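You operate a simulated robot arm through the tools that you are given. There is no shell and no other tool.

The job below is to be done with a simulated two-armed robot. You get a single attempt, and the scene is never put back.

JOB
Connect the grey power supply to the jig and give it 7 volts.
Fine: switch the supply on; the plug goes in before the output is switched on; the other supply stays off.

The check looks at the end state, three seconds after you hand in, the way a careful person would. Anything else that was tipped, shoved, dropped, spilled or broken makes it a failure.

ROBOT AND FRAMES
Two 7-joint arms with two-finger grippers on one trunk that stands fixed in place. Base frame: the origin is at the foot of the trunk, x ahead of it, y to its left, z up; the work surface is at about z = 0.88. Readings come in m, degrees, newtons and seconds.
The left shoulder is at [0.045, 0.158, 1.105], the right one opposite. With the tool pointing down near the work surface each hand reaches from about 0.28 to 0.74 m from the base axis, measured 20 degrees to its own side. Payload 2.45 kg a hand.
The tool frame of a hand sits at the grasp point between the pads (the TCP): z along the fingers, y along the line on which they close. The tips reach 0.026 m beyond it. The gripper opens to 0.096 m; its body begins 0.069 m behind the TCP.
Orientation is that of the tool frame in the base frame, as [roll, pitch, yaw] about the fixed x, y, z axes, in that order (R = Rz(yaw) Ry(pitch) Rx(roll)). With the fingers straight down and closing along the base's y, the tool's x points along the base's -x, its y along +y and its z along -z.

CONTROLS
- The arms move only by the tool jog_arm. It takes "left_targets", "right_targets" or both (then of equal length, played together; a hand with none holds still); each is a list of rows, each an object (a shift or turn left out is 0, a gripper value left out holds the last) with "delta_rot": the turn, a rotation vector about the tool's x, y, z in degrees, a list of three; "travel": the shift along the tool's x, y, z in m, a list of three; "hand": the closure, from 0 (fully open) to 1 (shut). In form: [{"delta_rot": [wx, wy, wz], "travel": [tx, ty, tz], "hand": hand}, ...]. A call has 1 to 20 rows; each row shifts and turns the commanded pose from where the row before left it, along the tool's axes as they then stand. Rows are played at 5 a second. More than 0.05 m and 8.6 degrees between two rows, or a gripper value outside its range, and nothing of the call is played. Where a pose cannot be reached the arm comes as near as it can. A force on the tool above 90 N (or 10 N above the force at the start of the call, whichever is more), or a blocked arm, ends the call early, and 0.2 s more pass. Each finger travels about 0.1199 m/s and halts on what it meets, pressing with about 31 N; the grip force reading is that of the motor and also rises with nothing between the fingers. The clock runs only during rows and for 0.2 s after the last one: add rows that do not move to give the fingers time. The reply holds the time, the measured pose of the TCP, the force on the tool along the base axes, the opening and the grip force, in the units named above and with some noise, with the torque about the TCP (base axes, N m) and any sound that the robot's microphone picked up, and new pictures: "pictures" is both (left out), scene, wrist or none (wrist: the cameras of the hands that moved).
- Cameras (640 x 400 px; columns grow to the right, rows downward): "scene" is now at [0.1037, -0.0652, 1.5802]; the picture's right is [-0.71, -0.71, 0.00], its down [-0.48, 0.48, -0.74] and it looks along [0.52, -0.52, -0.68] (base axes); focal length 365 px, centre (320, 200). "left" rides on the left gripper at [0.082, -0.003, -0.098] in its tool frame; the picture's right is [0.04, 1.00, 0.00], its down [-0.73, 0.03, -0.68] and it looks along [-0.68, 0.03, 0.73] (tool axes); focal length 256 px, centre (320, 200). "right" rides on the right gripper at [0.082, 0.003, -0.098] in its tool frame; the picture's right is [-0.04, 1.00, 0.00], its down [-0.73, -0.03, -0.68] and it looks along [-0.68, -0.03, 0.73] (tool axes); focal length 256 px, centre (320, 200). There is no depth. A picture from a camera that has moved, and an enlarged one, comes with that camera's place and axes in the base frame and with its lens. The place of the scene camera against the robot may be out by one fixed shift of up to 0.012 m in any direction.
- slide_trunk(by): moves the trunk up (or, below 0, down) by that many m; the arms and the scene camera ride with it, the base frame stays. It gives what a move gives, with no picture.
- aim_head(pan, tilt): turns the head with the scene camera to pan (to the left, within 120 degrees either way) and tilt (down, from -29 to 69), counted from straight ahead of the robot (the tilt from the chest, where the trunk bows). It gives what a move gives, and a new picture of the scene camera.
- close_up(camera, box): a new picture of the part [left, top, right, bottom] of that camera's present view, enlarged. The clock stands still meanwhile.
- hand_in(): hands the job in; it is judged then, once.

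Nothing tells you positions but the pictures and the camera data. Unless the task says otherwise, let go and move clear before handing in.

The tools are called after "Emit:" by a JSON object that holds its "op" and its "data". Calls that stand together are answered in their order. jog_arm: Moves the arms, as the interface text tells. Its arguments: {"type":"object","properties":{"left_targets":{"type":"array"},"right_targets":{"type":"array"},"pictures":{"type":"string","enum":["both","scene","wrist","none"]}},"required":[]} The other tools are called the same way: slide_trunk (by) moves the trunk up or down; aim_head (pan, tilt) turns the head that bears the scene camera; close_up (camera, box) takes an enlarged picture of a part of a camera's view; hand_in () hands the job in.

At the start:

```text
time: 0.0
left_tcp_pos: [0.4494, -0.0524, 1.1307]
left_ee_rot: [179.9, 0.0, -179.9]
left_force: [0.5, -0.5, -0.1]
left_torque: [0.0, 0.01, 0.02]
left_gripper_width: 0.0957
left_gripper_force: 0.0
right_tcp_pos: [0.406, -0.4729, 1.1437]
right_ee_rot: [-180.0, 0.0, 180.0]
right_force: [-0.4, -0.5, -0.5]
right_torque: [0.02, -0.01, 0.03]
right_gripper_width: 0.0961
right_gripper_force: 0.1
trunk travel left (down, up): [-0.275, 0.292]
head pan, tilt (commanded): [-44.9, 42.3]
```

scene: 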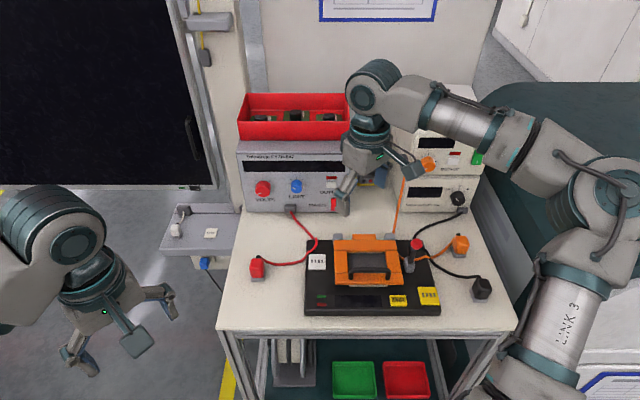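
right: 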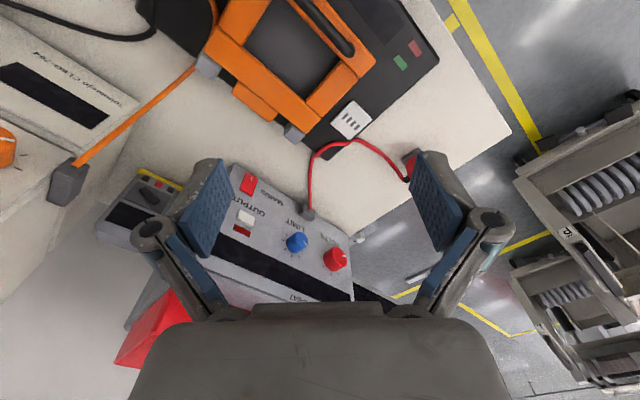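
left: 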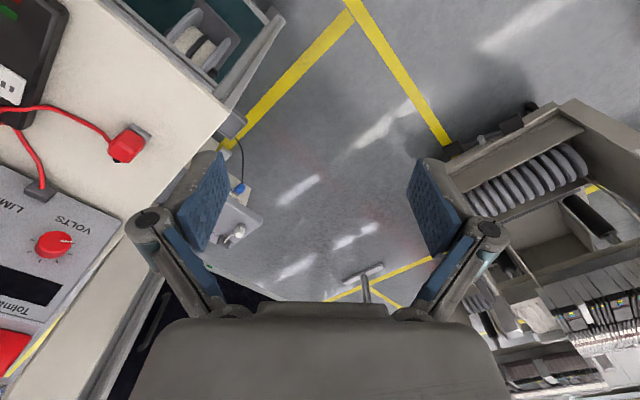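

I see a table ahead and to the right, holding a grey power supply (left), cream supplies (right), a black jig with an orange frame, and several plugs on leads (red, orange, black). I'll enlarge the views before moving anything.

Emit:
{"op": "close_up", "data": {"camera": "scene", "box": [220, 80, 380, 220]}}

Emit:
{"op": "close_up", "data": {"camera": "scene", "box": [230, 200, 510, 330]}}

Emit:
{"op": "close_up", "data": {"camera": "scene", "box": [380, 120, 500, 220]}}

Emit:
{"op": "close_up", "data": {"camera": "right", "box": [80, 120, 420, 320]}}

Emit:
{"op": "close_up", "data": {"camera": "left", "box": [0, 60, 200, 360]}}

```text
2.86 times, centred on (300, 150) of scene
camera zoom: at [0.1037, -0.0652, 1.5802], right [-0.71, -0.71, 0.0], down [-0.48, 0.48, -0.74], along [0.52, -0.52, -0.68], focal length 1043 px, centre (377, 343)
```

zoom: 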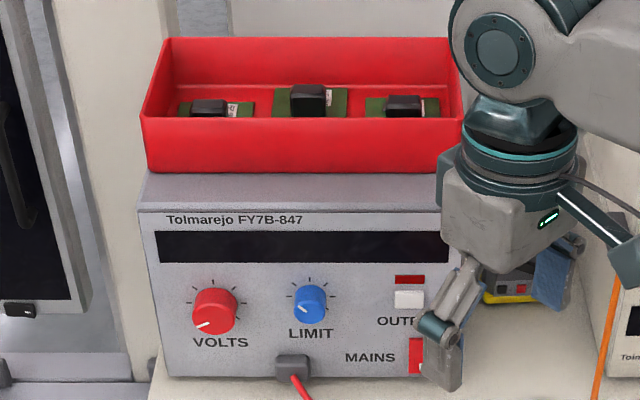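

```text
2.29 times, centred on (370, 265) of scene
camera zoom: at [0.1037, -0.0652, 1.5802], right [-0.71, -0.71, 0.0], down [-0.48, 0.48, -0.74], along [0.52, -0.52, -0.68], focal length 834 px, centre (206, 51)
```

zoom: 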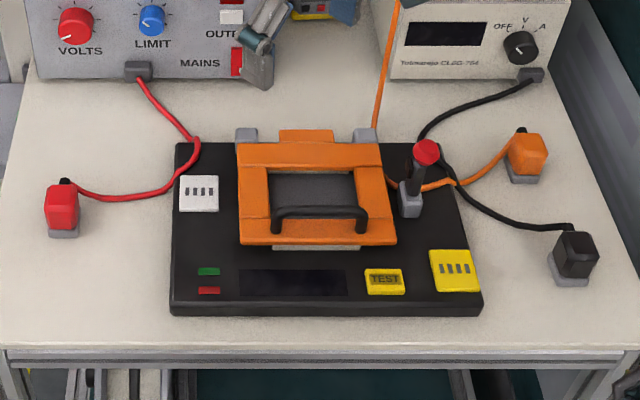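

```text
4.00 times, centred on (440, 170) of scene
camera zoom: at [0.1037, -0.0652, 1.5802], right [-0.71, -0.71, 0.0], down [-0.48, 0.48, -0.74], along [0.52, -0.52, -0.68], focal length 1460 px, centre (-160, 320)
```

zoom: 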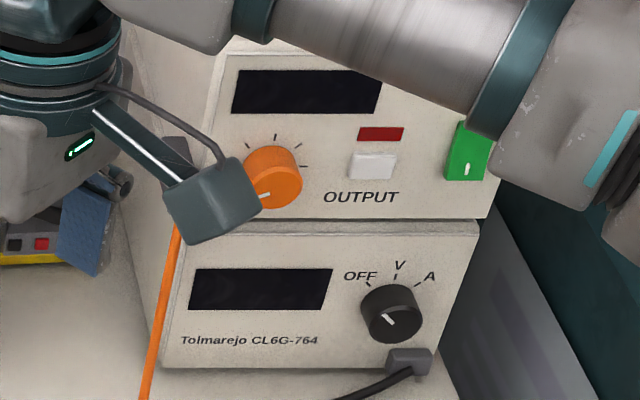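

```text
1.88 times, centred on (250, 220) of right
camera zoom: at [0.3256, -0.4698, 1.2408], right [0.04, 1.0, 0.0], down [0.73, -0.03, 0.68], along [0.68, -0.03, -0.73], focal length 482 px, centre (452, 162)
```

zoom: 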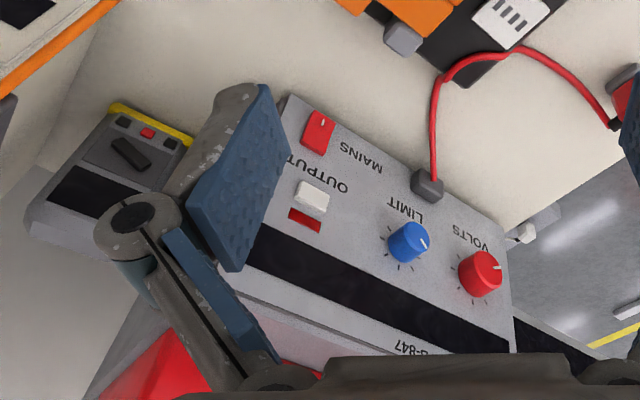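

```text
1.33 times, centred on (100, 210) of left
camera zoom: at [0.3696, -0.057, 1.2285], right [-0.04, 1.0, 0.0], down [0.73, 0.03, 0.68], along [0.68, 0.03, -0.73], focal length 341 px, centre (613, 187)
```

zoom: 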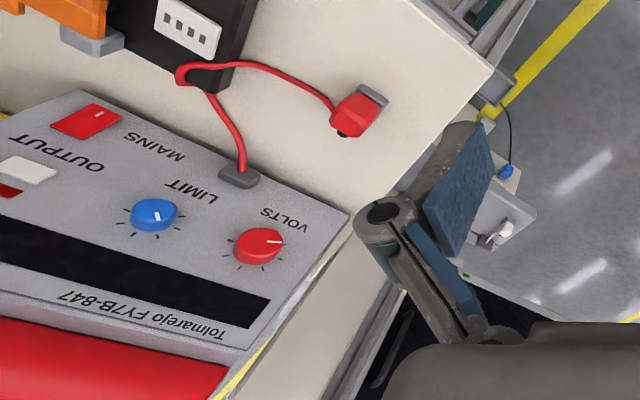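

The grey supply is the Tolmarejo FY7B‑847, and its red lead ends in a red plug lying on the table to the left of the jig. Next I'll look closely at the jig's sockets, the plugs and any signs on the wall.

Emit:
{"op": "close_up", "data": {"camera": "scene", "box": [295, 240, 345, 280]}}

Emit:
{"op": "close_up", "data": {"camera": "scene", "box": [405, 275, 455, 315]}}

Emit:
{"op": "close_up", "data": {"camera": "scene", "box": [235, 245, 285, 285]}}

Emit:
{"op": "close_up", "data": {"camera": "right", "box": [300, 70, 440, 190]}}

Emit:
{"op": "close_up", "data": {"camera": "left", "box": [0, 30, 180, 180]}}

Emit:
{"op": "close_up", "data": {"camera": "scene", "box": [300, 0, 460, 100]}}

```text
10.00 times, centred on (320, 260) of scene
camera zoom: at [0.1037, -0.0652, 1.5802], right [-0.71, -0.71, 0.0], down [-0.48, 0.48, -0.74], along [0.52, -0.52, -0.68], focal length 3650 px, centre (320, -400)
```

zoom: 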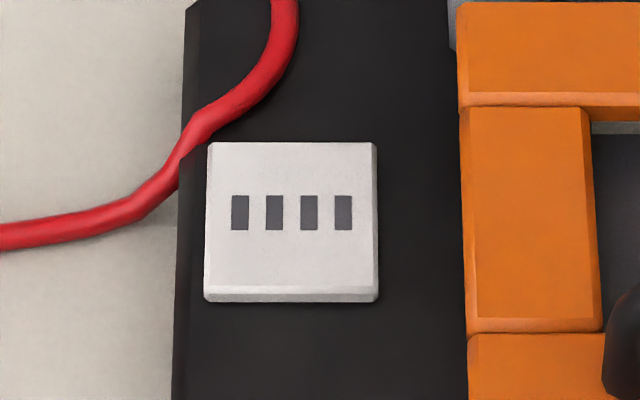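

```text
10.00 times, centred on (430, 295) of scene
camera zoom: at [0.1037, -0.0652, 1.5802], right [-0.71, -0.71, 0.0], down [-0.48, 0.48, -0.74], along [0.52, -0.52, -0.68], focal length 3650 px, centre (-780, -750)
```

zoom: 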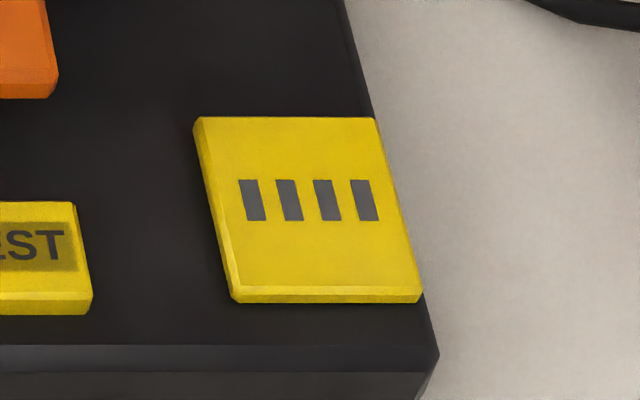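

```text
10.00 times, centred on (260, 265) of scene
camera zoom: at [0.1037, -0.0652, 1.5802], right [-0.71, -0.71, 0.0], down [-0.48, 0.48, -0.74], along [0.52, -0.52, -0.68], focal length 3650 px, centre (920, -450)
```

zoom: 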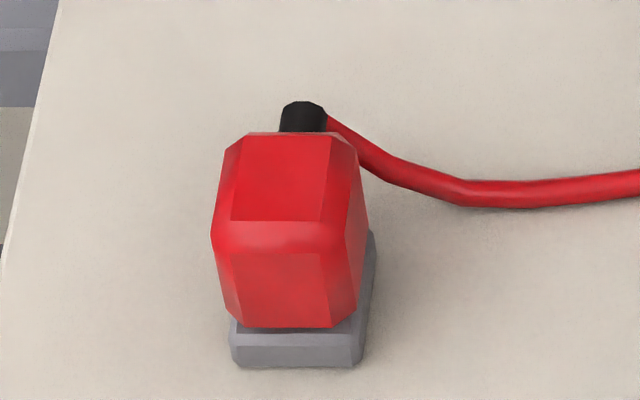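

```text
3.33 times, centred on (370, 130) of right
camera zoom: at [0.3256, -0.4698, 1.2408], right [0.04, 1.0, 0.0], down [0.73, -0.03, 0.68], along [0.68, -0.03, -0.73], focal length 853 px, centre (153, 433)
```

zoom: 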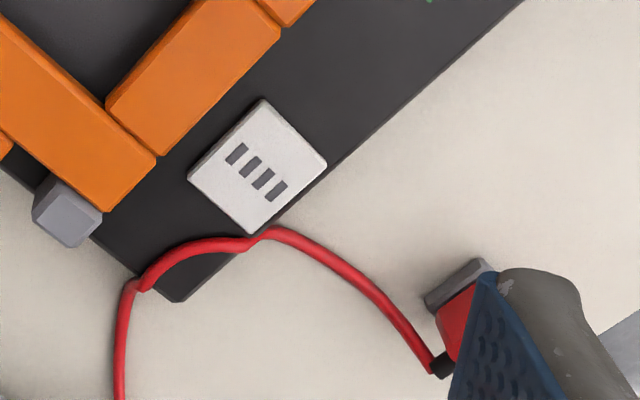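

```text
2.67 times, centred on (90, 105) of left
camera zoom: at [0.3696, -0.057, 1.2285], right [-0.04, 1.0, 0.0], down [0.73, 0.03, 0.68], along [0.68, 0.03, -0.73], focal length 683 px, centre (933, 453)
```

zoom: 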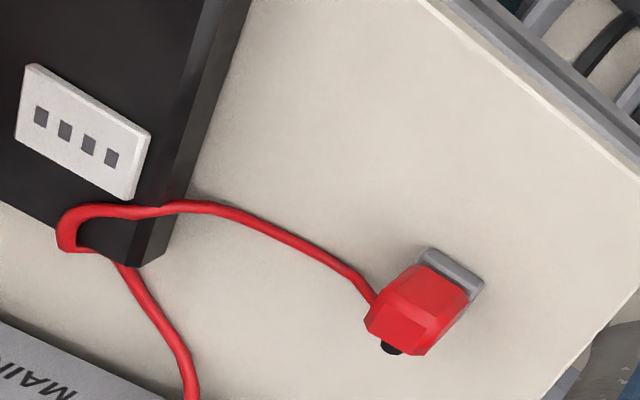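

```text
4.00 times, centred on (380, 50) of scene
camera zoom: at [0.1037, -0.0652, 1.5802], right [-0.71, -0.71, 0.0], down [-0.48, 0.48, -0.74], along [0.52, -0.52, -0.68], focal length 1460 px, centre (80, 800)
```

zoom: 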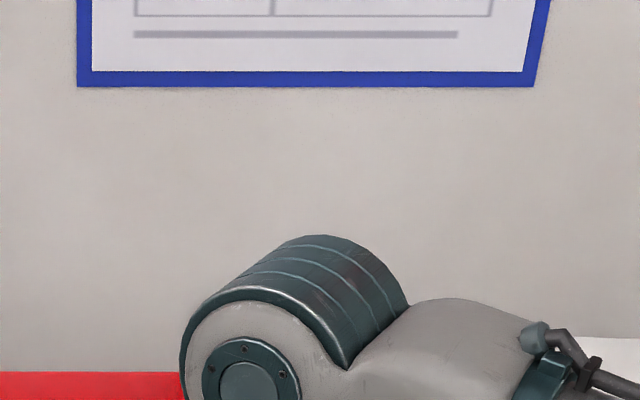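

The red plug stands upright on a grey foot, and the jig has two four-slot sockets, one white and one yellow. I'll tilt the head to read the poster and find out which socket is the supply input.

Emit:
{"op": "aim_head", "data": {"pan": -45, "tilt": 15}}

```text
time: 0.9
left_tcp_pos: [0.4472, -0.0504, 1.1323]
left_ee_rot: [179.9, 0.1, 179.9]
left_force: [0.2, -0.6, -0.1]
left_torque: [0.02, -0.01, -0.02]
left_gripper_width: 0.0959
left_gripper_force: 0.0
right_tcp_pos: [0.4041, -0.4696, 1.1458]
right_ee_rot: [-179.9, 0.1, -180.0]
right_force: [0.1, 0.3, -0.5]
right_torque: [-0.01, 0.02, -0.01]
right_gripper_width: 0.0959
right_gripper_force: 0.0
trunk travel left (down, up): [-0.275, 0.292]
head pan, tilt (commanded): [-45.0, 15.0]
camera scene: at [0.1108, -0.0723, 1.623], right [-0.71, -0.71, 0.0], down [-0.19, 0.19, -0.96], along [0.68, -0.68, -0.26], focal length 365 px, centre (320, 200)
```

scene: 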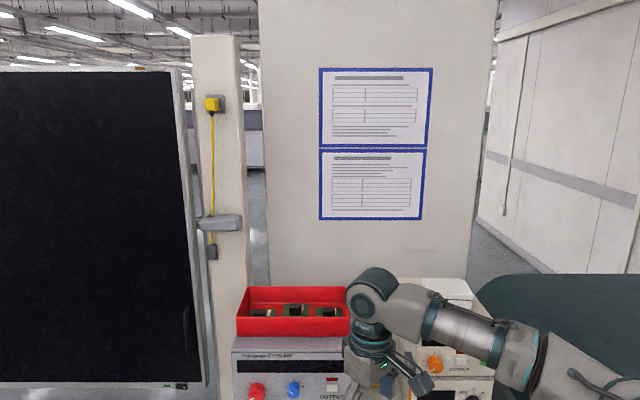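

The posters are only placeholder print, so they don't help. I'll bring the head back down, turn the right hand to line up with the table (which sits about 45° to the base axes) and carry it towards the red plug.

Emit:
{"op": "aim_head", "data": {"pan": -45, "tilt": 42}}

Emit:
{"op": "jog_arm", "data": {"right_targets": [{"delta_rot": [0, 0, 7.5]}, {"delta_rot": [0, 0, 7.5]}, {"delta_rot": [0, 0, 7.5]}, {"delta_rot": [0, 0, 7.5]}, {"delta_rot": [0, 0, 7.5]}, {"delta_rot": [0, 0, 7.5]}, {"travel": [0.02, 0, 0]}, {"travel": [0.02, 0, 0]}, {}]}}

```text
time: 1.8
left_tcp_pos: [0.4455, -0.0504, 1.1316]
left_ee_rot: [180.0, 0.2, 180.0]
left_force: [-0.3, -0.3, 0.5]
left_torque: [-0.01, 0.01, 0.02]
left_gripper_width: 0.096
left_gripper_force: 0.2
right_tcp_pos: [0.4034, -0.4706, 1.1455]
right_ee_rot: [-180.0, 0.1, 180.0]
right_force: [-0.2, 0.0, 0.1]
right_torque: [0.0, 0.04, -0.06]
right_gripper_width: 0.0961
right_gripper_force: 0.0
trunk travel left (down, up): [-0.275, 0.292]
head pan, tilt (commanded): [-45.0, 42.0]
camera scene: at [0.1037, -0.0654, 1.5807], right [-0.71, -0.71, 0.0], down [-0.48, 0.47, -0.74], along [0.52, -0.52, -0.67], focal length 365 px, centre (320, 200)
```

scene: 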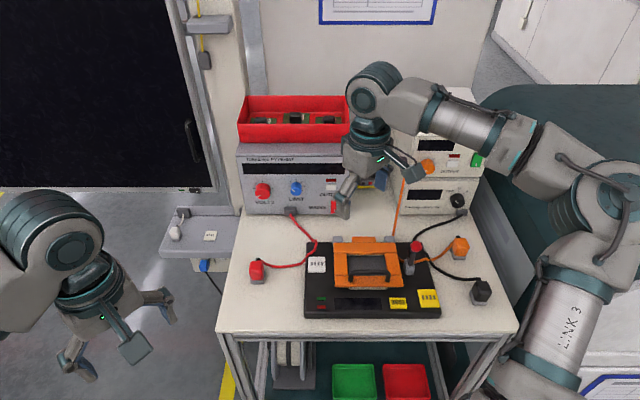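

```text
time: 3.8
left_tcp_pos: [0.4462, -0.051, 1.1317]
left_ee_rot: [-179.9, 0.2, -180.0]
left_force: [0.5, 0.0, -1.5]
left_torque: [0.0, 0.02, -0.01]
left_gripper_width: 0.0958
left_gripper_force: 0.0
right_tcp_pos: [0.3738, -0.4411, 1.1452]
right_ee_rot: [179.9, 0.2, 135.0]
right_force: [0.3, 0.2, 0.6]
right_torque: [0.01, 0.0, 0.01]
right_gripper_width: 0.0962
right_gripper_force: 0.0
trunk travel left (down, up): [-0.275, 0.292]
head pan, tilt (commanded): [-45.0, 42.0]
camera scene: at [0.1041, -0.065, 1.5806], right [-0.71, -0.71, 0.0], down [-0.48, 0.48, -0.74], along [0.52, -0.52, -0.67], focal length 365 px, centre (320, 200)
camera right: at [0.3191, -0.3813, 1.2426], right [0.74, 0.68, 0.0], down [0.5, -0.54, 0.68], along [0.46, -0.5, -0.73], focal length 256 px, centre (320, 200)
```

scene: 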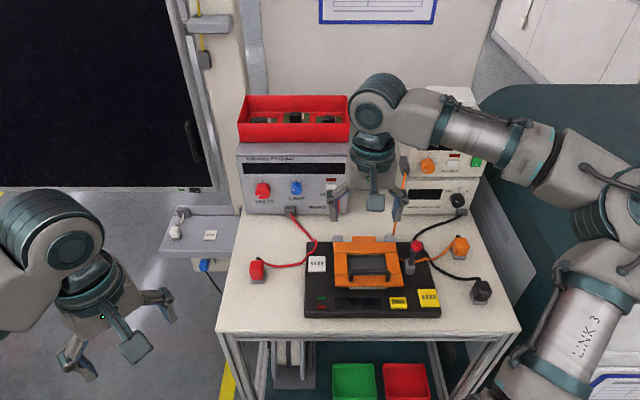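
right: 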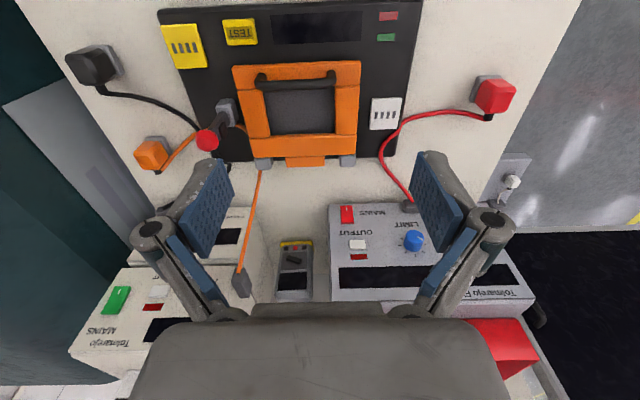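

The right hand now lines up with the table. I'll zoom the wrist camera in on both sockets and the plug.

Emit:
{"op": "close_up", "data": {"camera": "right", "box": [350, 60, 530, 172]}}

Emit:
{"op": "close_up", "data": {"camera": "right", "box": [150, 5, 280, 86]}}

Emit:
{"op": "close_up", "data": {"camera": "right", "box": [320, 190, 520, 315]}}

Emit:
{"op": "close_up", "data": {"camera": "scene", "box": [230, 140, 360, 221]}}

```text
3.56 times, centred on (440, 116) of right
camera zoom: at [0.3191, -0.3813, 1.2426], right [0.74, 0.68, 0.0], down [0.5, -0.54, 0.68], along [0.46, -0.5, -0.73], focal length 910 px, centre (-107, 499)
```

zoom: 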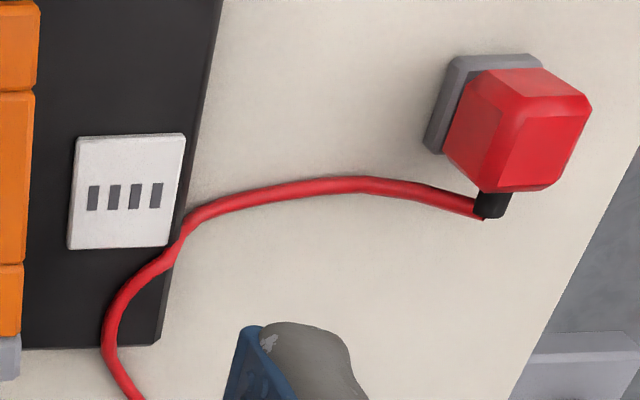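

```text
4.92 times, centred on (215, 46) of right
camera zoom: at [0.3191, -0.3813, 1.2426], right [0.74, 0.68, 0.0], down [0.5, -0.54, 0.68], along [0.46, -0.5, -0.73], focal length 1260 px, centre (837, 961)
```

zoom: 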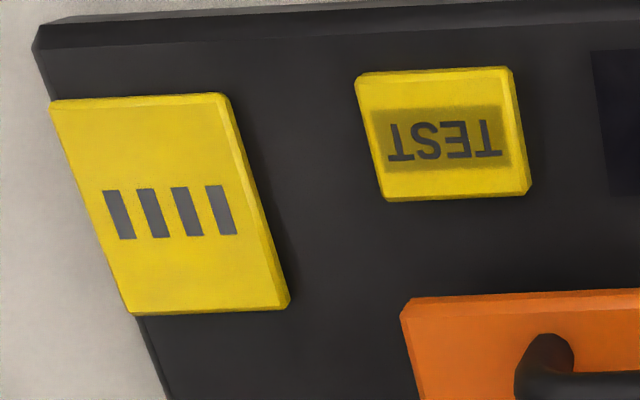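

```text
3.20 times, centred on (420, 252) of right
camera zoom: at [0.3191, -0.3813, 1.2426], right [0.74, 0.68, 0.0], down [0.5, -0.54, 0.68], along [0.46, -0.5, -0.73], focal length 819 px, centre (0, 32)
```

zoom: 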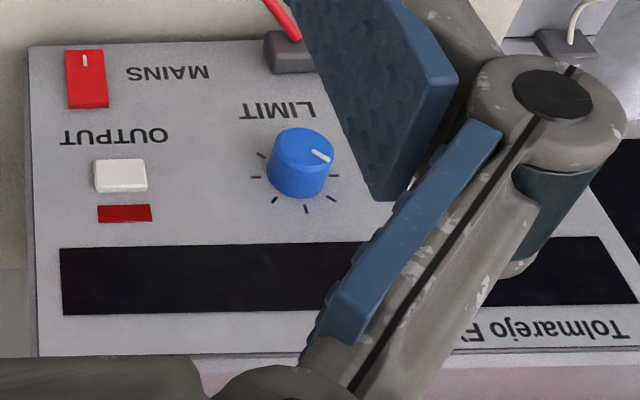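

```text
4.92 times, centred on (295, 180) of scene
camera zoom: at [0.1041, -0.065, 1.5806], right [-0.71, -0.71, 0.0], down [-0.48, 0.48, -0.74], along [0.52, -0.52, -0.67], focal length 1797 px, centre (443, 296)
```

zoom: 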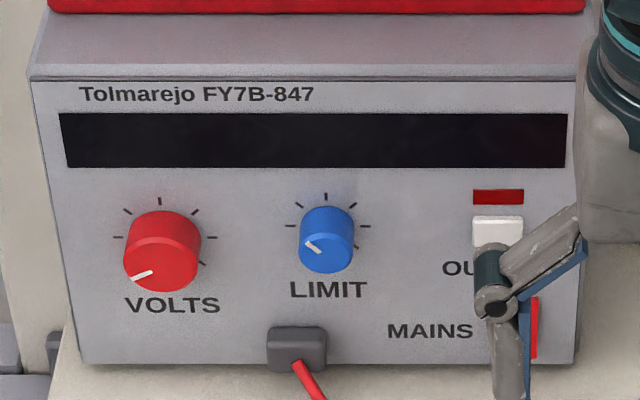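

Both sockets are the same type. The red lead is only about 0.25 m long and lies next to the white socket, so the white one is its target. I'll move the left arm out of the way and bring the right hand above the red plug.

Emit:
{"op": "jog_arm", "data": {"right_targets": [{"travel": [0, 0.037, 0]}, {"travel": [-0.006, 0.036, 0]}, {"travel": [-0.006, 0.036, 0]}, {"travel": [-0.006, 0.036, 0]}, {"travel": [-0.006, 0.036, 0]}, {"travel": [0, 0.036, 0]}, {}], "left_targets": [{"travel": [0, 0.03, 0]}, {"travel": [0, 0.03, 0]}, {"travel": [0, 0.03, 0]}, {"travel": [0, 0.03, 0]}, {"travel": [0, 0.03, 0]}, {}, {}]}}

```text
time: 5.4
left_tcp_pos: [0.4479, 0.1006, 1.1319]
left_ee_rot: [-179.9, 0.2, -180.0]
left_force: [-0.3, 0.0, 0.0]
left_torque: [-0.01, -0.03, 0.01]
left_gripper_width: 0.096
left_gripper_force: 0.0
right_tcp_pos: [0.5442, -0.3054, 1.1452]
right_ee_rot: [180.0, 0.1, 135.1]
right_force: [-0.5, 0.3, -0.3]
right_torque: [0.03, 0.0, 0.04]
right_gripper_width: 0.0964
right_gripper_force: 0.1
trunk travel left (down, up): [-0.275, 0.292]
head pan, tilt (commanded): [-45.0, 42.0]
camera scene: at [0.1042, -0.0604, 1.5808], right [-0.71, -0.71, 0.0], down [-0.48, 0.47, -0.74], along [0.52, -0.53, -0.67], focal length 365 px, centre (320, 200)
camera right: at [0.4892, -0.2453, 1.2425], right [0.73, 0.68, 0.0], down [0.5, -0.54, 0.68], along [0.46, -0.5, -0.73], focal length 256 px, centre (320, 200)
camera left: at [0.3666, 0.0961, 1.2289], right [-0.04, 1.0, 0.0], down [0.73, 0.03, 0.68], along [0.68, 0.03, -0.73], focal length 256 px, centre (320, 200)
```

scene: 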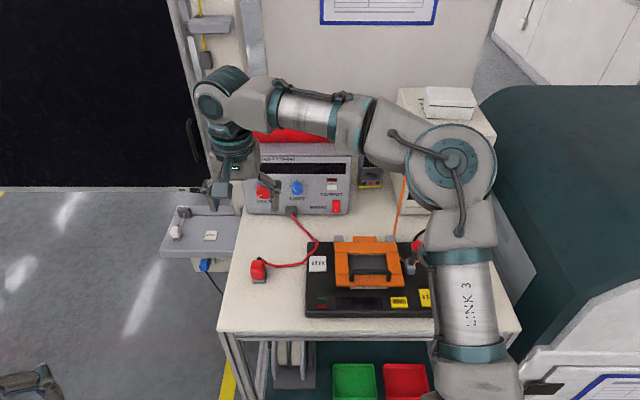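
right: 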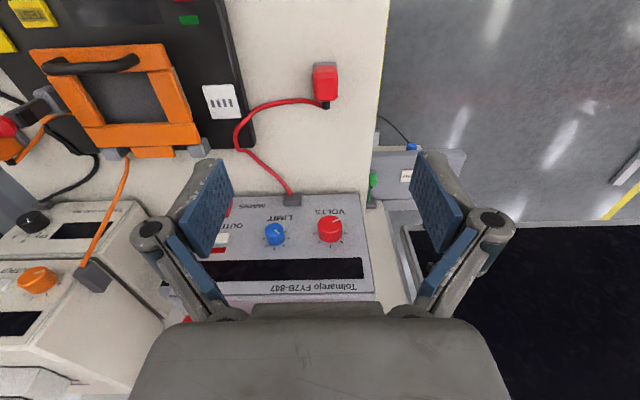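
left: 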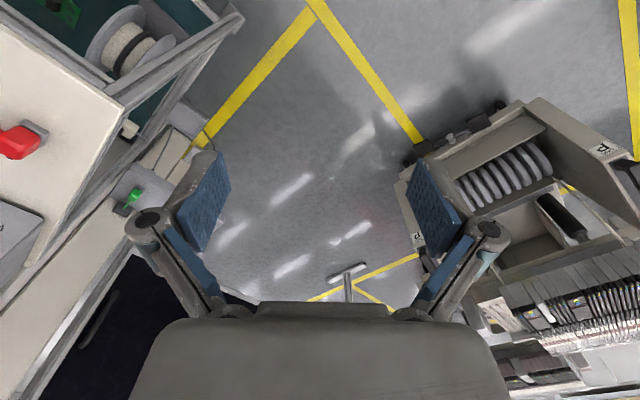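

The plug is in clear view of the wrist camera. I'll zoom in to fix its position.

Emit:
{"op": "close_up", "data": {"camera": "right", "box": [195, 50, 355, 150]}}

Emit:
{"op": "close_up", "data": {"camera": "scene", "box": [230, 240, 340, 310]}}

Emit:
{"op": "close_up", "data": {"camera": "scene", "box": [320, 140, 390, 220]}}

```text
4.00 times, centred on (275, 100) of right
camera zoom: at [0.4892, -0.2453, 1.2425], right [0.73, 0.68, 0.0], down [0.5, -0.54, 0.68], along [0.46, -0.5, -0.73], focal length 1024 px, centre (500, 600)
```

zoom: 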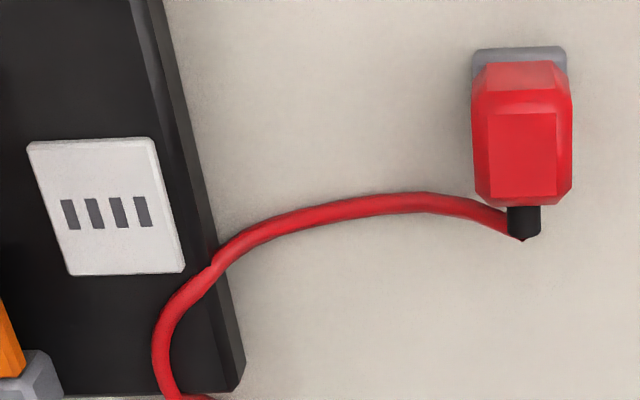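

```text
5.71 times, centred on (285, 275) of scene
camera zoom: at [0.1042, -0.0604, 1.5808], right [-0.71, -0.71, 0.0], down [-0.48, 0.47, -0.74], along [0.52, -0.53, -0.67], focal length 2086 px, centre (520, -229)
```

zoom: 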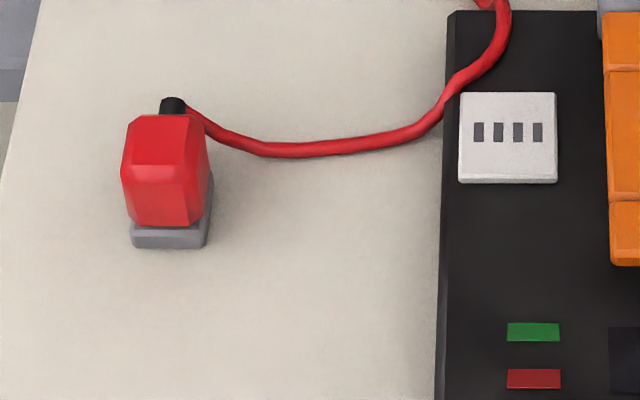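

```text
5.00 times, centred on (355, 180) of scene
camera zoom: at [0.1042, -0.0604, 1.5808], right [-0.71, -0.71, 0.0], down [-0.48, 0.47, -0.74], along [0.52, -0.53, -0.67], focal length 1825 px, centre (145, 300)
```

zoom: 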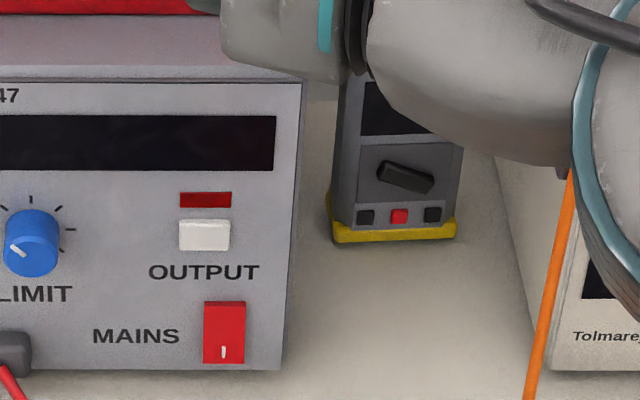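

From the wrist view, the plug is near x≈0.570, y≈-0.324, with its top at z≈0.92 and a body about 31 mm wide. I'll go down to just above it with the fingers open and check the alignment.

Emit:
{"op": "jog_arm", "data": {"right_targets": [{"travel": [-0.016, 0.003, 0.03]}, {"travel": [-0.015, 0.002, 0.035]}, {"travel": [0, 0, 0.04]}, {"travel": [0, 0, 0.04]}, {}], "pictures": "both"}}

Emit:
{"op": "close_up", "data": {"camera": "right", "box": [220, 60, 420, 185]}}

```text
time: 6.6
left_tcp_pos: [0.4469, 0.0981, 1.132]
left_ee_rot: [180.0, 0.2, 180.0]
left_force: [0.1, 0.3, 0.7]
left_torque: [-0.01, 0.01, -0.01]
left_gripper_width: 0.096
left_gripper_force: 0.0
right_tcp_pos: [0.5702, -0.324, 0.9971]
right_ee_rot: [179.9, 0.2, 135.0]
right_force: [-0.8, 0.8, -0.2]
right_torque: [0.0, 0.01, 0.03]
right_gripper_width: 0.0957
right_gripper_force: 0.1
trunk travel left (down, up): [-0.275, 0.292]
head pan, tilt (commanded): [-45.0, 42.0]
camera scene: at [0.1044, -0.0625, 1.5808], right [-0.71, -0.71, 0.0], down [-0.48, 0.47, -0.74], along [0.52, -0.52, -0.67], focal length 365 px, centre (320, 200)
camera right: at [0.5151, -0.2642, 1.0949], right [0.73, 0.68, 0.0], down [0.5, -0.54, 0.68], along [0.46, -0.5, -0.73], focal length 256 px, centre (320, 200)
```

scene: 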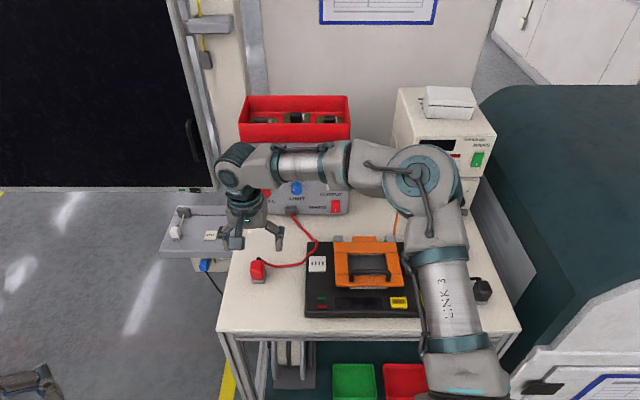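
right: 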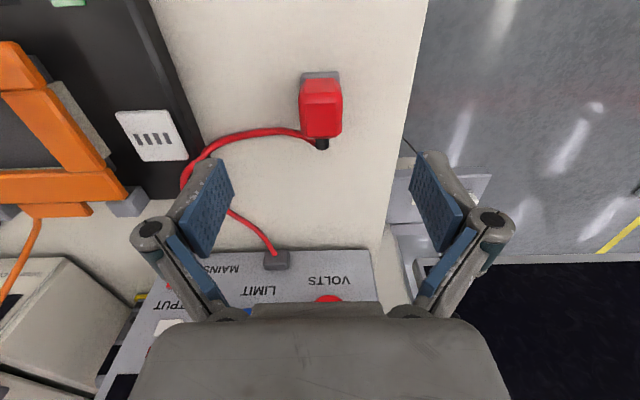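

```text
3.20 times, centred on (320, 122) of right
camera zoom: at [0.5151, -0.2642, 1.0949], right [0.73, 0.68, 0.0], down [0.5, -0.54, 0.68], along [0.46, -0.5, -0.73], focal length 819 px, centre (320, 448)
```

zoom: 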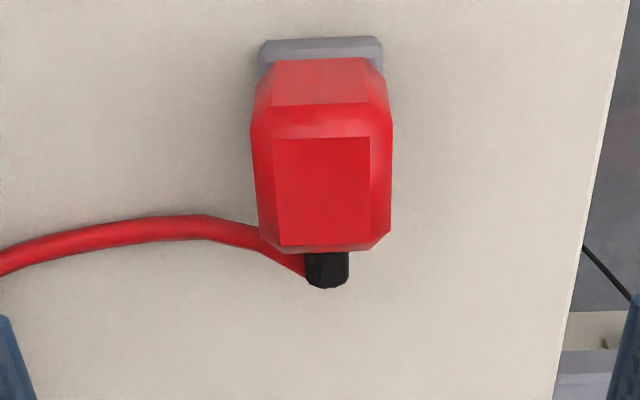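

The hand's axis sits over the centre of the plug's top face. I'll descend to z≈0.92 and close the fingers on it.

Emit:
{"op": "jog_arm", "data": {"right_targets": [{"travel": [0, 0, 0.026]}, {"travel": [0, 0, 0.026]}, {"travel": [0, 0, 0.025]}, {}, {"hand": 0.5}, {"hand": 0.75}, {"hand": 1}, {}, {}], "pictures": "both"}}

Emit:
{"op": "close_up", "data": {"camera": "right", "box": [220, 100, 420, 225]}}

```text
time: 8.6
left_tcp_pos: [0.4473, 0.0991, 1.1309]
left_ee_rot: [-179.9, 0.1, 180.0]
left_force: [-0.5, 0.1, 0.0]
left_torque: [0.02, -0.02, -0.03]
left_gripper_width: 0.0962
left_gripper_force: 0.1
right_tcp_pos: [0.571, -0.3222, 0.9241]
right_ee_rot: [179.9, 0.1, 135.0]
right_force: [0.5, 0.2, 2.6]
right_torque: [-0.02, -0.02, -0.01]
right_gripper_width: 0.0287
right_gripper_force: 31.3
trunk travel left (down, up): [-0.275, 0.292]
head pan, tilt (commanded): [-45.0, 42.0]
camera scene: at [0.1049, -0.0621, 1.5807], right [-0.71, -0.71, 0.0], down [-0.48, 0.47, -0.74], along [0.52, -0.52, -0.67], focal length 365 px, centre (320, 200)
camera right: at [0.5153, -0.2635, 1.0208], right [0.73, 0.68, 0.0], down [0.5, -0.54, 0.68], along [0.46, -0.5, -0.73], focal length 256 px, centre (320, 200)
```

scene: 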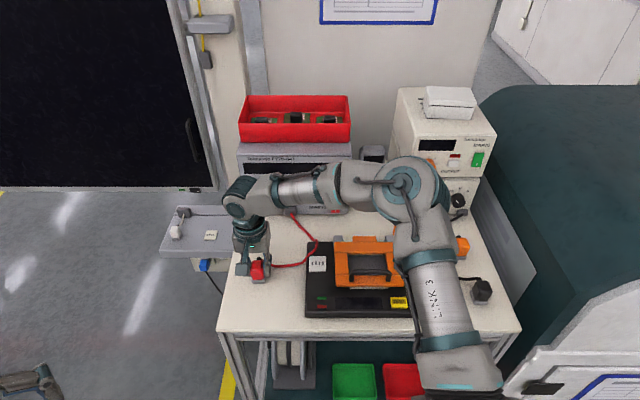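
right: 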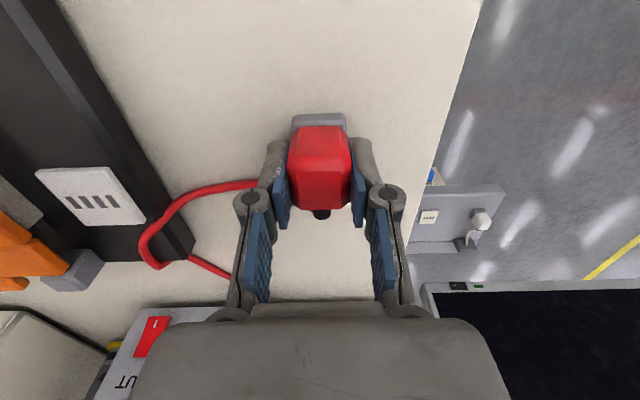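

```text
3.20 times, centred on (320, 162) of right
camera zoom: at [0.5153, -0.2635, 1.0208], right [0.73, 0.68, 0.0], down [0.5, -0.54, 0.68], along [0.46, -0.5, -0.73], focal length 819 px, centre (320, 320)
```

zoom: 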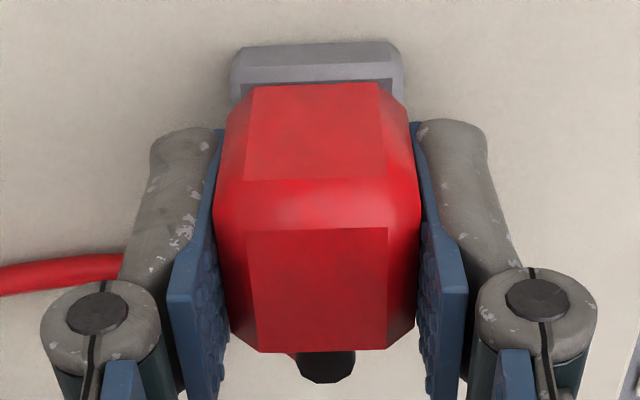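

The plug is held at 28.7 mm opening with a firm grip. I'll lift it and check whether the grey foot comes up with it.

Emit:
{"op": "jog_arm", "data": {"right_targets": [{"travel": [0, 0, -0.02]}, {"travel": [0, 0, -0.025]}, {"travel": [0, 0, -0.025]}, {}], "pictures": "both"}}

Emit:
{"op": "close_up", "data": {"camera": "scene", "box": [220, 200, 350, 290]}}

Emit:
{"op": "close_up", "data": {"camera": "right", "box": [220, 100, 420, 225]}}

```text
time: 9.6
left_tcp_pos: [0.4479, 0.0979, 1.1309]
left_ee_rot: [179.9, 0.1, -180.0]
left_force: [-0.1, 0.2, 0.7]
left_torque: [0.0, 0.01, -0.01]
left_gripper_width: 0.0961
left_gripper_force: 0.1
right_tcp_pos: [0.5705, -0.324, 0.9932]
right_ee_rot: [-180.0, 0.0, 135.0]
right_force: [1.1, -0.6, 0.2]
right_torque: [0.02, -0.02, 0.0]
right_gripper_width: 0.0001
right_gripper_force: 28.4
trunk travel left (down, up): [-0.275, 0.292]
head pan, tilt (commanded): [-45.0, 42.0]
camera scene: at [0.1053, -0.0622, 1.5806], right [-0.71, -0.71, 0.0], down [-0.48, 0.47, -0.74], along [0.52, -0.52, -0.67], focal length 365 px, centre (320, 200)
camera right: at [0.515, -0.2636, 1.0897], right [0.73, 0.68, 0.0], down [0.5, -0.54, 0.68], along [0.46, -0.5, -0.73], focal length 256 px, centre (320, 200)
```

scene: 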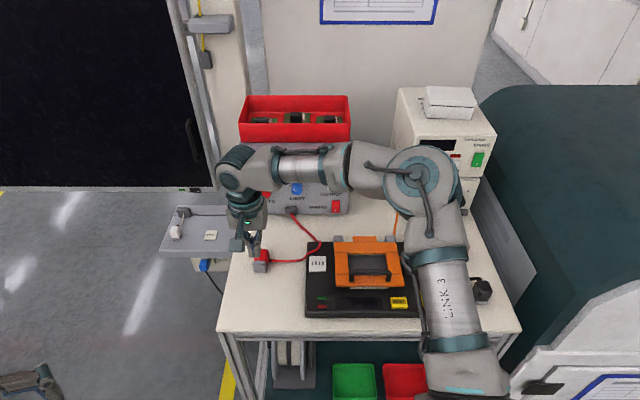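
right: 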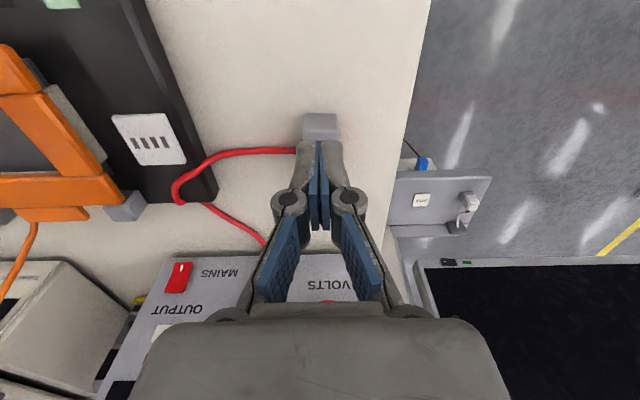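

```text
4.44 times, centred on (285, 245) of scene
camera zoom: at [0.1053, -0.0622, 1.5806], right [-0.71, -0.71, 0.0], down [-0.48, 0.47, -0.74], along [0.52, -0.52, -0.67], focal length 1622 px, centre (476, 0)
```

zoom: 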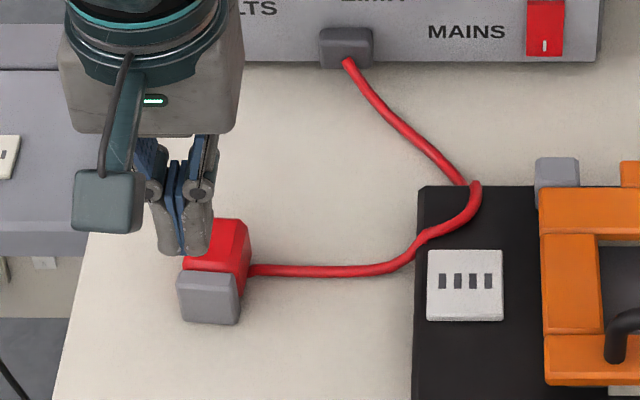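

```text
3.20 times, centred on (320, 162) of right
camera zoom: at [0.515, -0.2636, 1.0897], right [0.73, 0.68, 0.0], down [0.5, -0.54, 0.68], along [0.46, -0.5, -0.73], focal length 819 px, centre (320, 320)
```

zoom: 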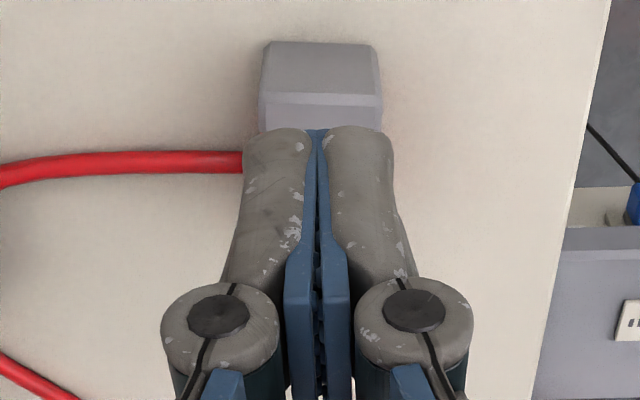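

The plug slipped out: I gripped it too high, on its chamfered top, and it tipped onto its back with the grey foot now facing the robot. I'll lift clear, open the hand and look at how it's lying.

Emit:
{"op": "jog_arm", "data": {"right_targets": [{"travel": [0.02, 0, -0.03]}, {"travel": [0.03, 0, -0.035]}, {"hand": 0}, {}], "pictures": "both"}}

Emit:
{"op": "close_up", "data": {"camera": "scene", "box": [230, 235, 310, 285]}}

Emit:
{"op": "close_up", "data": {"camera": "right", "box": [220, 50, 420, 175]}}

```text
time: 10.6
left_tcp_pos: [0.4481, 0.0977, 1.1314]
left_ee_rot: [180.0, 0.0, 180.0]
left_force: [0.2, -0.4, -1.2]
left_torque: [0.01, 0.0, -0.01]
left_gripper_width: 0.0959
left_gripper_force: 0.1
right_tcp_pos: [0.5355, -0.2905, 1.0578]
right_ee_rot: [180.0, 0.1, 135.0]
right_force: [0.0, -0.4, -0.1]
right_torque: [0.0, 0.0, 0.0]
right_gripper_width: 0.096
right_gripper_force: 0.1
trunk travel left (down, up): [-0.275, 0.292]
head pan, tilt (commanded): [-45.0, 42.0]
camera scene: at [0.1049, -0.0627, 1.5806], right [-0.71, -0.71, 0.0], down [-0.48, 0.47, -0.74], along [0.52, -0.52, -0.67], focal length 365 px, centre (320, 200)
camera right: at [0.4811, -0.2306, 1.1541], right [0.73, 0.68, 0.0], down [0.5, -0.54, 0.68], along [0.46, -0.5, -0.73], focal length 256 px, centre (320, 200)
```

scene: 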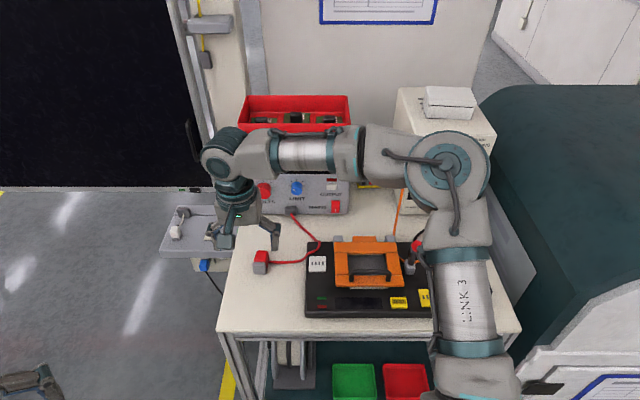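
right: 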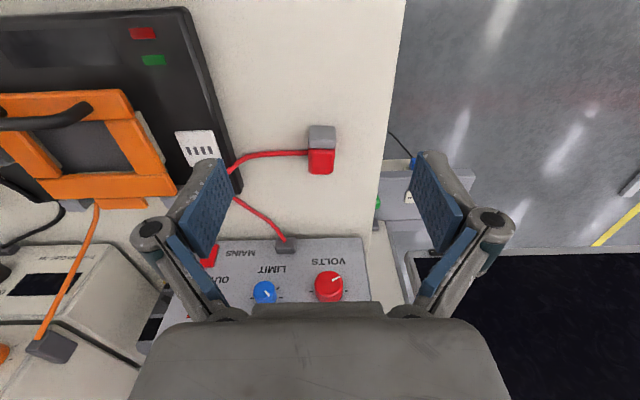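

```text
8.00 times, centred on (270, 260) of scene
camera zoom: at [0.1049, -0.0627, 1.5806], right [-0.71, -0.71, 0.0], down [-0.48, 0.47, -0.74], along [0.52, -0.52, -0.67], focal length 2920 px, centre (720, -280)
```

zoom: 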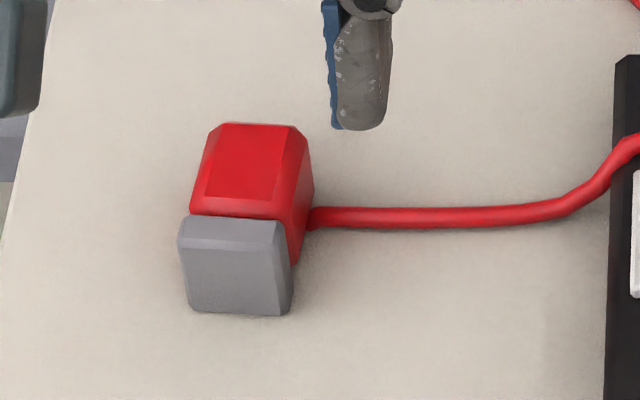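

```text
3.20 times, centred on (320, 112) of right
camera zoom: at [0.4811, -0.2306, 1.1541], right [0.73, 0.68, 0.0], down [0.5, -0.54, 0.68], along [0.46, -0.5, -0.73], focal length 819 px, centre (320, 480)
```

zoom: 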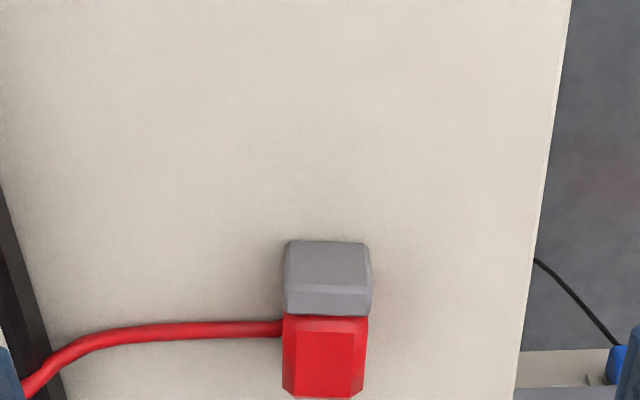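

The plug lies on its back with its foot towards the robot. I need to pick it up lower on the body and tip it upright. That works best with the wrist camera on the far side of the hand, which I'll also want for the knobs, so I'll raise the hand and turn it 180°.

Emit:
{"op": "jog_arm", "data": {"right_targets": [{"travel": [0.02, 0, -0.04]}, {"travel": [0.02, 0, -0.04]}, {"delta_rot": [0, 0, -8]}, {"delta_rot": [0, 0, -8]}, {"delta_rot": [0, 0, -8]}, {"delta_rot": [0, 0, -8]}, {"delta_rot": [0, 0, -8]}, {"delta_rot": [0, 0, -8]}, {"delta_rot": [0, 0, -8]}, {"delta_rot": [0, 0, -8]}, {"delta_rot": [0, 0, -8]}, {"delta_rot": [0, 0, -8]}, {"delta_rot": [0, 0, -8]}, {}], "pictures": "scene"}}

```text
time: 13.6
left_tcp_pos: [0.4484, 0.0974, 1.1317]
left_ee_rot: [-179.9, 0.1, 179.9]
left_force: [0.0, -0.5, 0.2]
left_torque: [0.0, 0.0, -0.03]
left_gripper_width: 0.0961
left_gripper_force: 0.0
right_tcp_pos: [0.5072, -0.2591, 1.1375]
right_ee_rot: [-179.9, 0.0, -136.9]
right_force: [0.3, 0.5, 0.5]
right_torque: [-0.01, 0.0, 0.02]
right_gripper_width: 0.0961
right_gripper_force: 0.0
trunk travel left (down, up): [-0.275, 0.292]
head pan, tilt (commanded): [-45.0, 42.0]
camera scene: at [0.1047, -0.0619, 1.5807], right [-0.71, -0.71, 0.0], down [-0.48, 0.47, -0.74], along [0.52, -0.52, -0.67], focal length 365 px, centre (320, 200)
```

scene: 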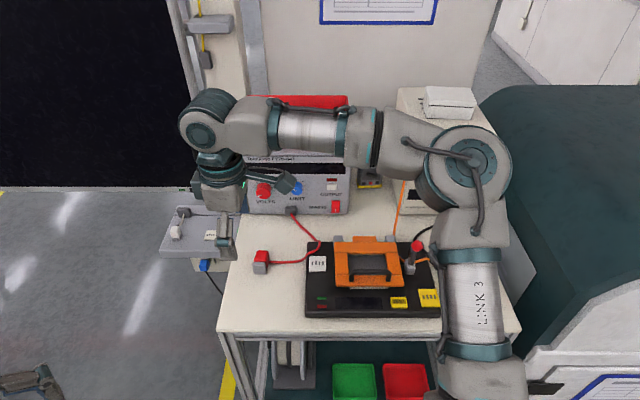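

Emit:
{"op": "jog_arm", "data": {"right_targets": [{"delta_rot": [0, 0, -8]}, {"delta_rot": [0, 0, -8]}, {"delta_rot": [0, 0, -8]}, {"delta_rot": [0, 0, -8]}, {"delta_rot": [0, 0, -8]}, {"delta_rot": [0, 0, -8]}, {"delta_rot": [0, 0, -8]}, {"delta_rot": [0, 0, -8]}, {"delta_rot": [0, 0, -8]}, {"delta_rot": [0, 0, -8]}, {"delta_rot": [0, 0, -8]}, {"delta_rot": [0, 0, -4]}, {}], "pictures": "both"}}

```text
time: 16.4
left_tcp_pos: [0.4483, 0.0985, 1.1313]
left_ee_rot: [180.0, 0.2, 180.0]
left_force: [-0.1, 0.2, -1.1]
left_torque: [0.03, 0.02, 0.01]
left_gripper_width: 0.096
left_gripper_force: 0.1
right_tcp_pos: [0.5064, -0.2609, 1.139]
right_ee_rot: [-180.0, -0.1, -45.0]
right_force: [-0.2, 0.0, -0.4]
right_torque: [-0.04, 0.0, 0.04]
right_gripper_width: 0.096
right_gripper_force: 0.0
trunk travel left (down, up): [-0.275, 0.292]
head pan, tilt (commanded): [-45.0, 42.0]
camera scene: at [0.1048, -0.062, 1.5807], right [-0.71, -0.71, 0.0], down [-0.48, 0.47, -0.74], along [0.52, -0.52, -0.67], focal length 365 px, centre (320, 200)
camera right: at [0.5623, -0.3207, 1.2364], right [-0.73, -0.68, 0.0], down [-0.5, 0.54, 0.68], along [-0.46, 0.5, -0.74], focal length 256 px, centre (320, 200)
```

scene: 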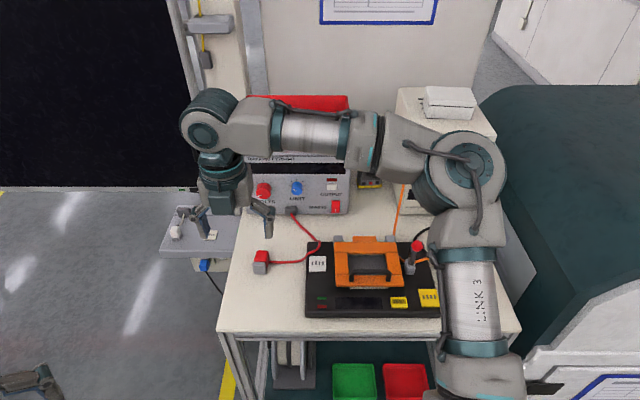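
right: 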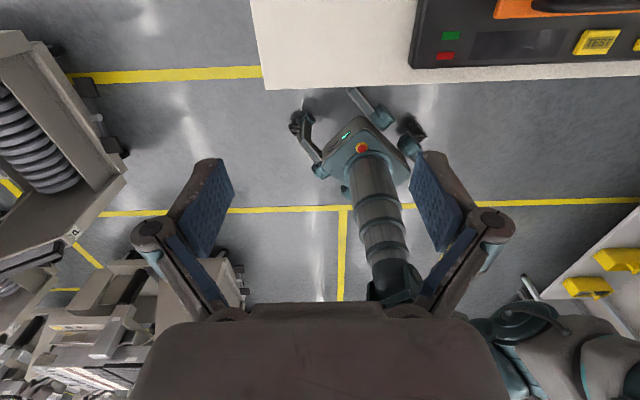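

The turned wrist is within reach. I place the lying plug with its foot face at f≈0.64 m and its body out to ≈0.69 m along the table direction, i.e. around x≈0.588, y≈-0.344. I'll move over it at a safe height first.

Emit:
{"op": "jog_arm", "data": {"right_targets": [{"travel": [0.039, 0, 0.02]}, {"travel": [0.039, 0, 0.03]}, {"travel": [0.038, 0.001, 0.03], "delta_rot": [0, 0, 3.5]}, {"travel": [0, 0, 0.04]}, {}, {}], "pictures": "both"}}

Emit:
{"op": "close_up", "data": {"camera": "right", "box": [220, 60, 420, 185]}}

Emit:
{"op": "close_up", "data": {"camera": "scene", "box": [200, 200, 340, 290]}}

```text
time: 17.8
left_tcp_pos: [0.4477, 0.0993, 1.1313]
left_ee_rot: [-179.9, 0.1, 179.9]
left_force: [-0.7, -0.5, 0.8]
left_torque: [0.0, 0.03, -0.03]
left_gripper_width: 0.0961
left_gripper_force: 0.1
right_tcp_pos: [0.5899, -0.3438, 1.0191]
right_ee_rot: [-179.9, -0.1, -48.5]
right_force: [0.0, -0.3, -0.5]
right_torque: [0.01, -0.01, 0.02]
right_gripper_width: 0.0959
right_gripper_force: 0.0
trunk travel left (down, up): [-0.275, 0.292]
head pan, tilt (commanded): [-45.0, 42.0]
camera scene: at [0.1053, -0.0621, 1.5807], right [-0.71, -0.71, 0.0], down [-0.48, 0.47, -0.74], along [0.52, -0.52, -0.67], focal length 365 px, centre (320, 200)
camera right: at [0.642, -0.4066, 1.1159], right [-0.77, -0.63, 0.0], down [-0.47, 0.57, 0.68], along [-0.43, 0.53, -0.74], focal length 256 px, centre (320, 200)
```

scene: 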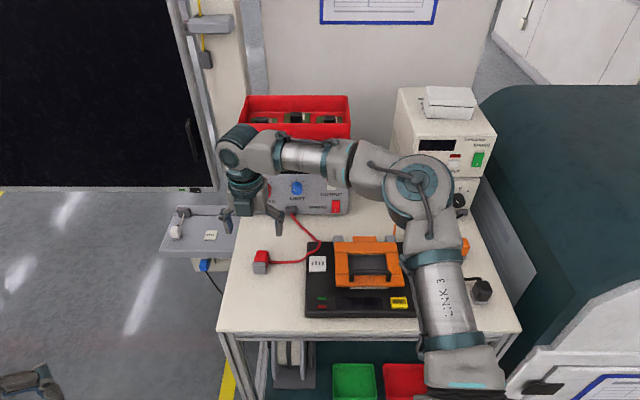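
right: 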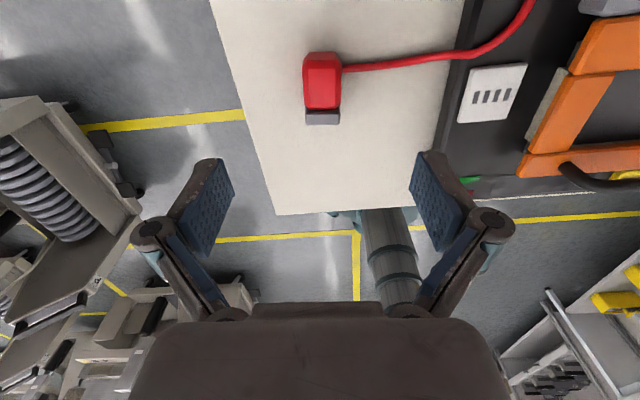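

```text
3.20 times, centred on (320, 122) of right
camera zoom: at [0.642, -0.4066, 1.1159], right [-0.77, -0.63, 0.0], down [-0.47, 0.57, 0.68], along [-0.43, 0.53, -0.74], focal length 819 px, centre (320, 448)
```

zoom: 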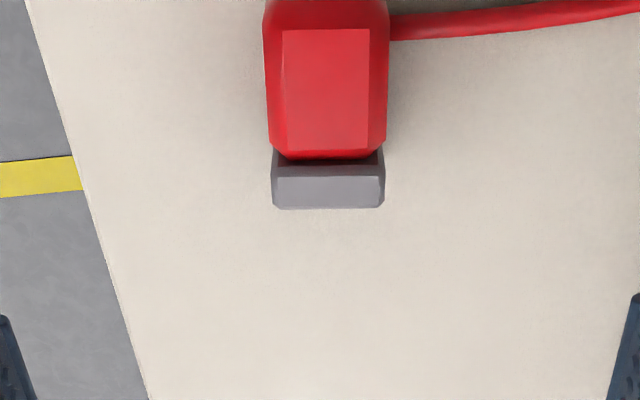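

```text
4.44 times, centred on (270, 245) of scene
camera zoom: at [0.1053, -0.0621, 1.5807], right [-0.71, -0.71, 0.0], down [-0.48, 0.47, -0.74], along [0.52, -0.52, -0.67], focal length 1622 px, centre (542, 0)
```

zoom: 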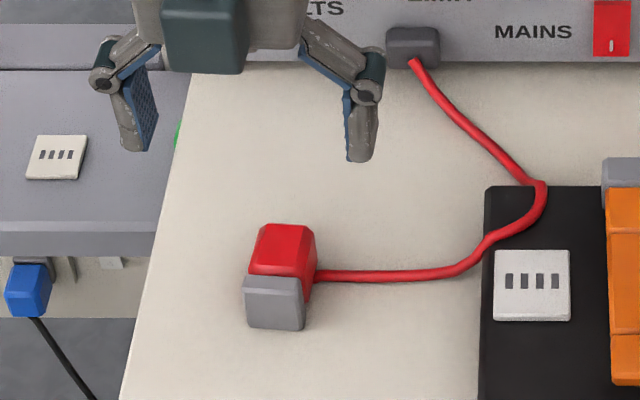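

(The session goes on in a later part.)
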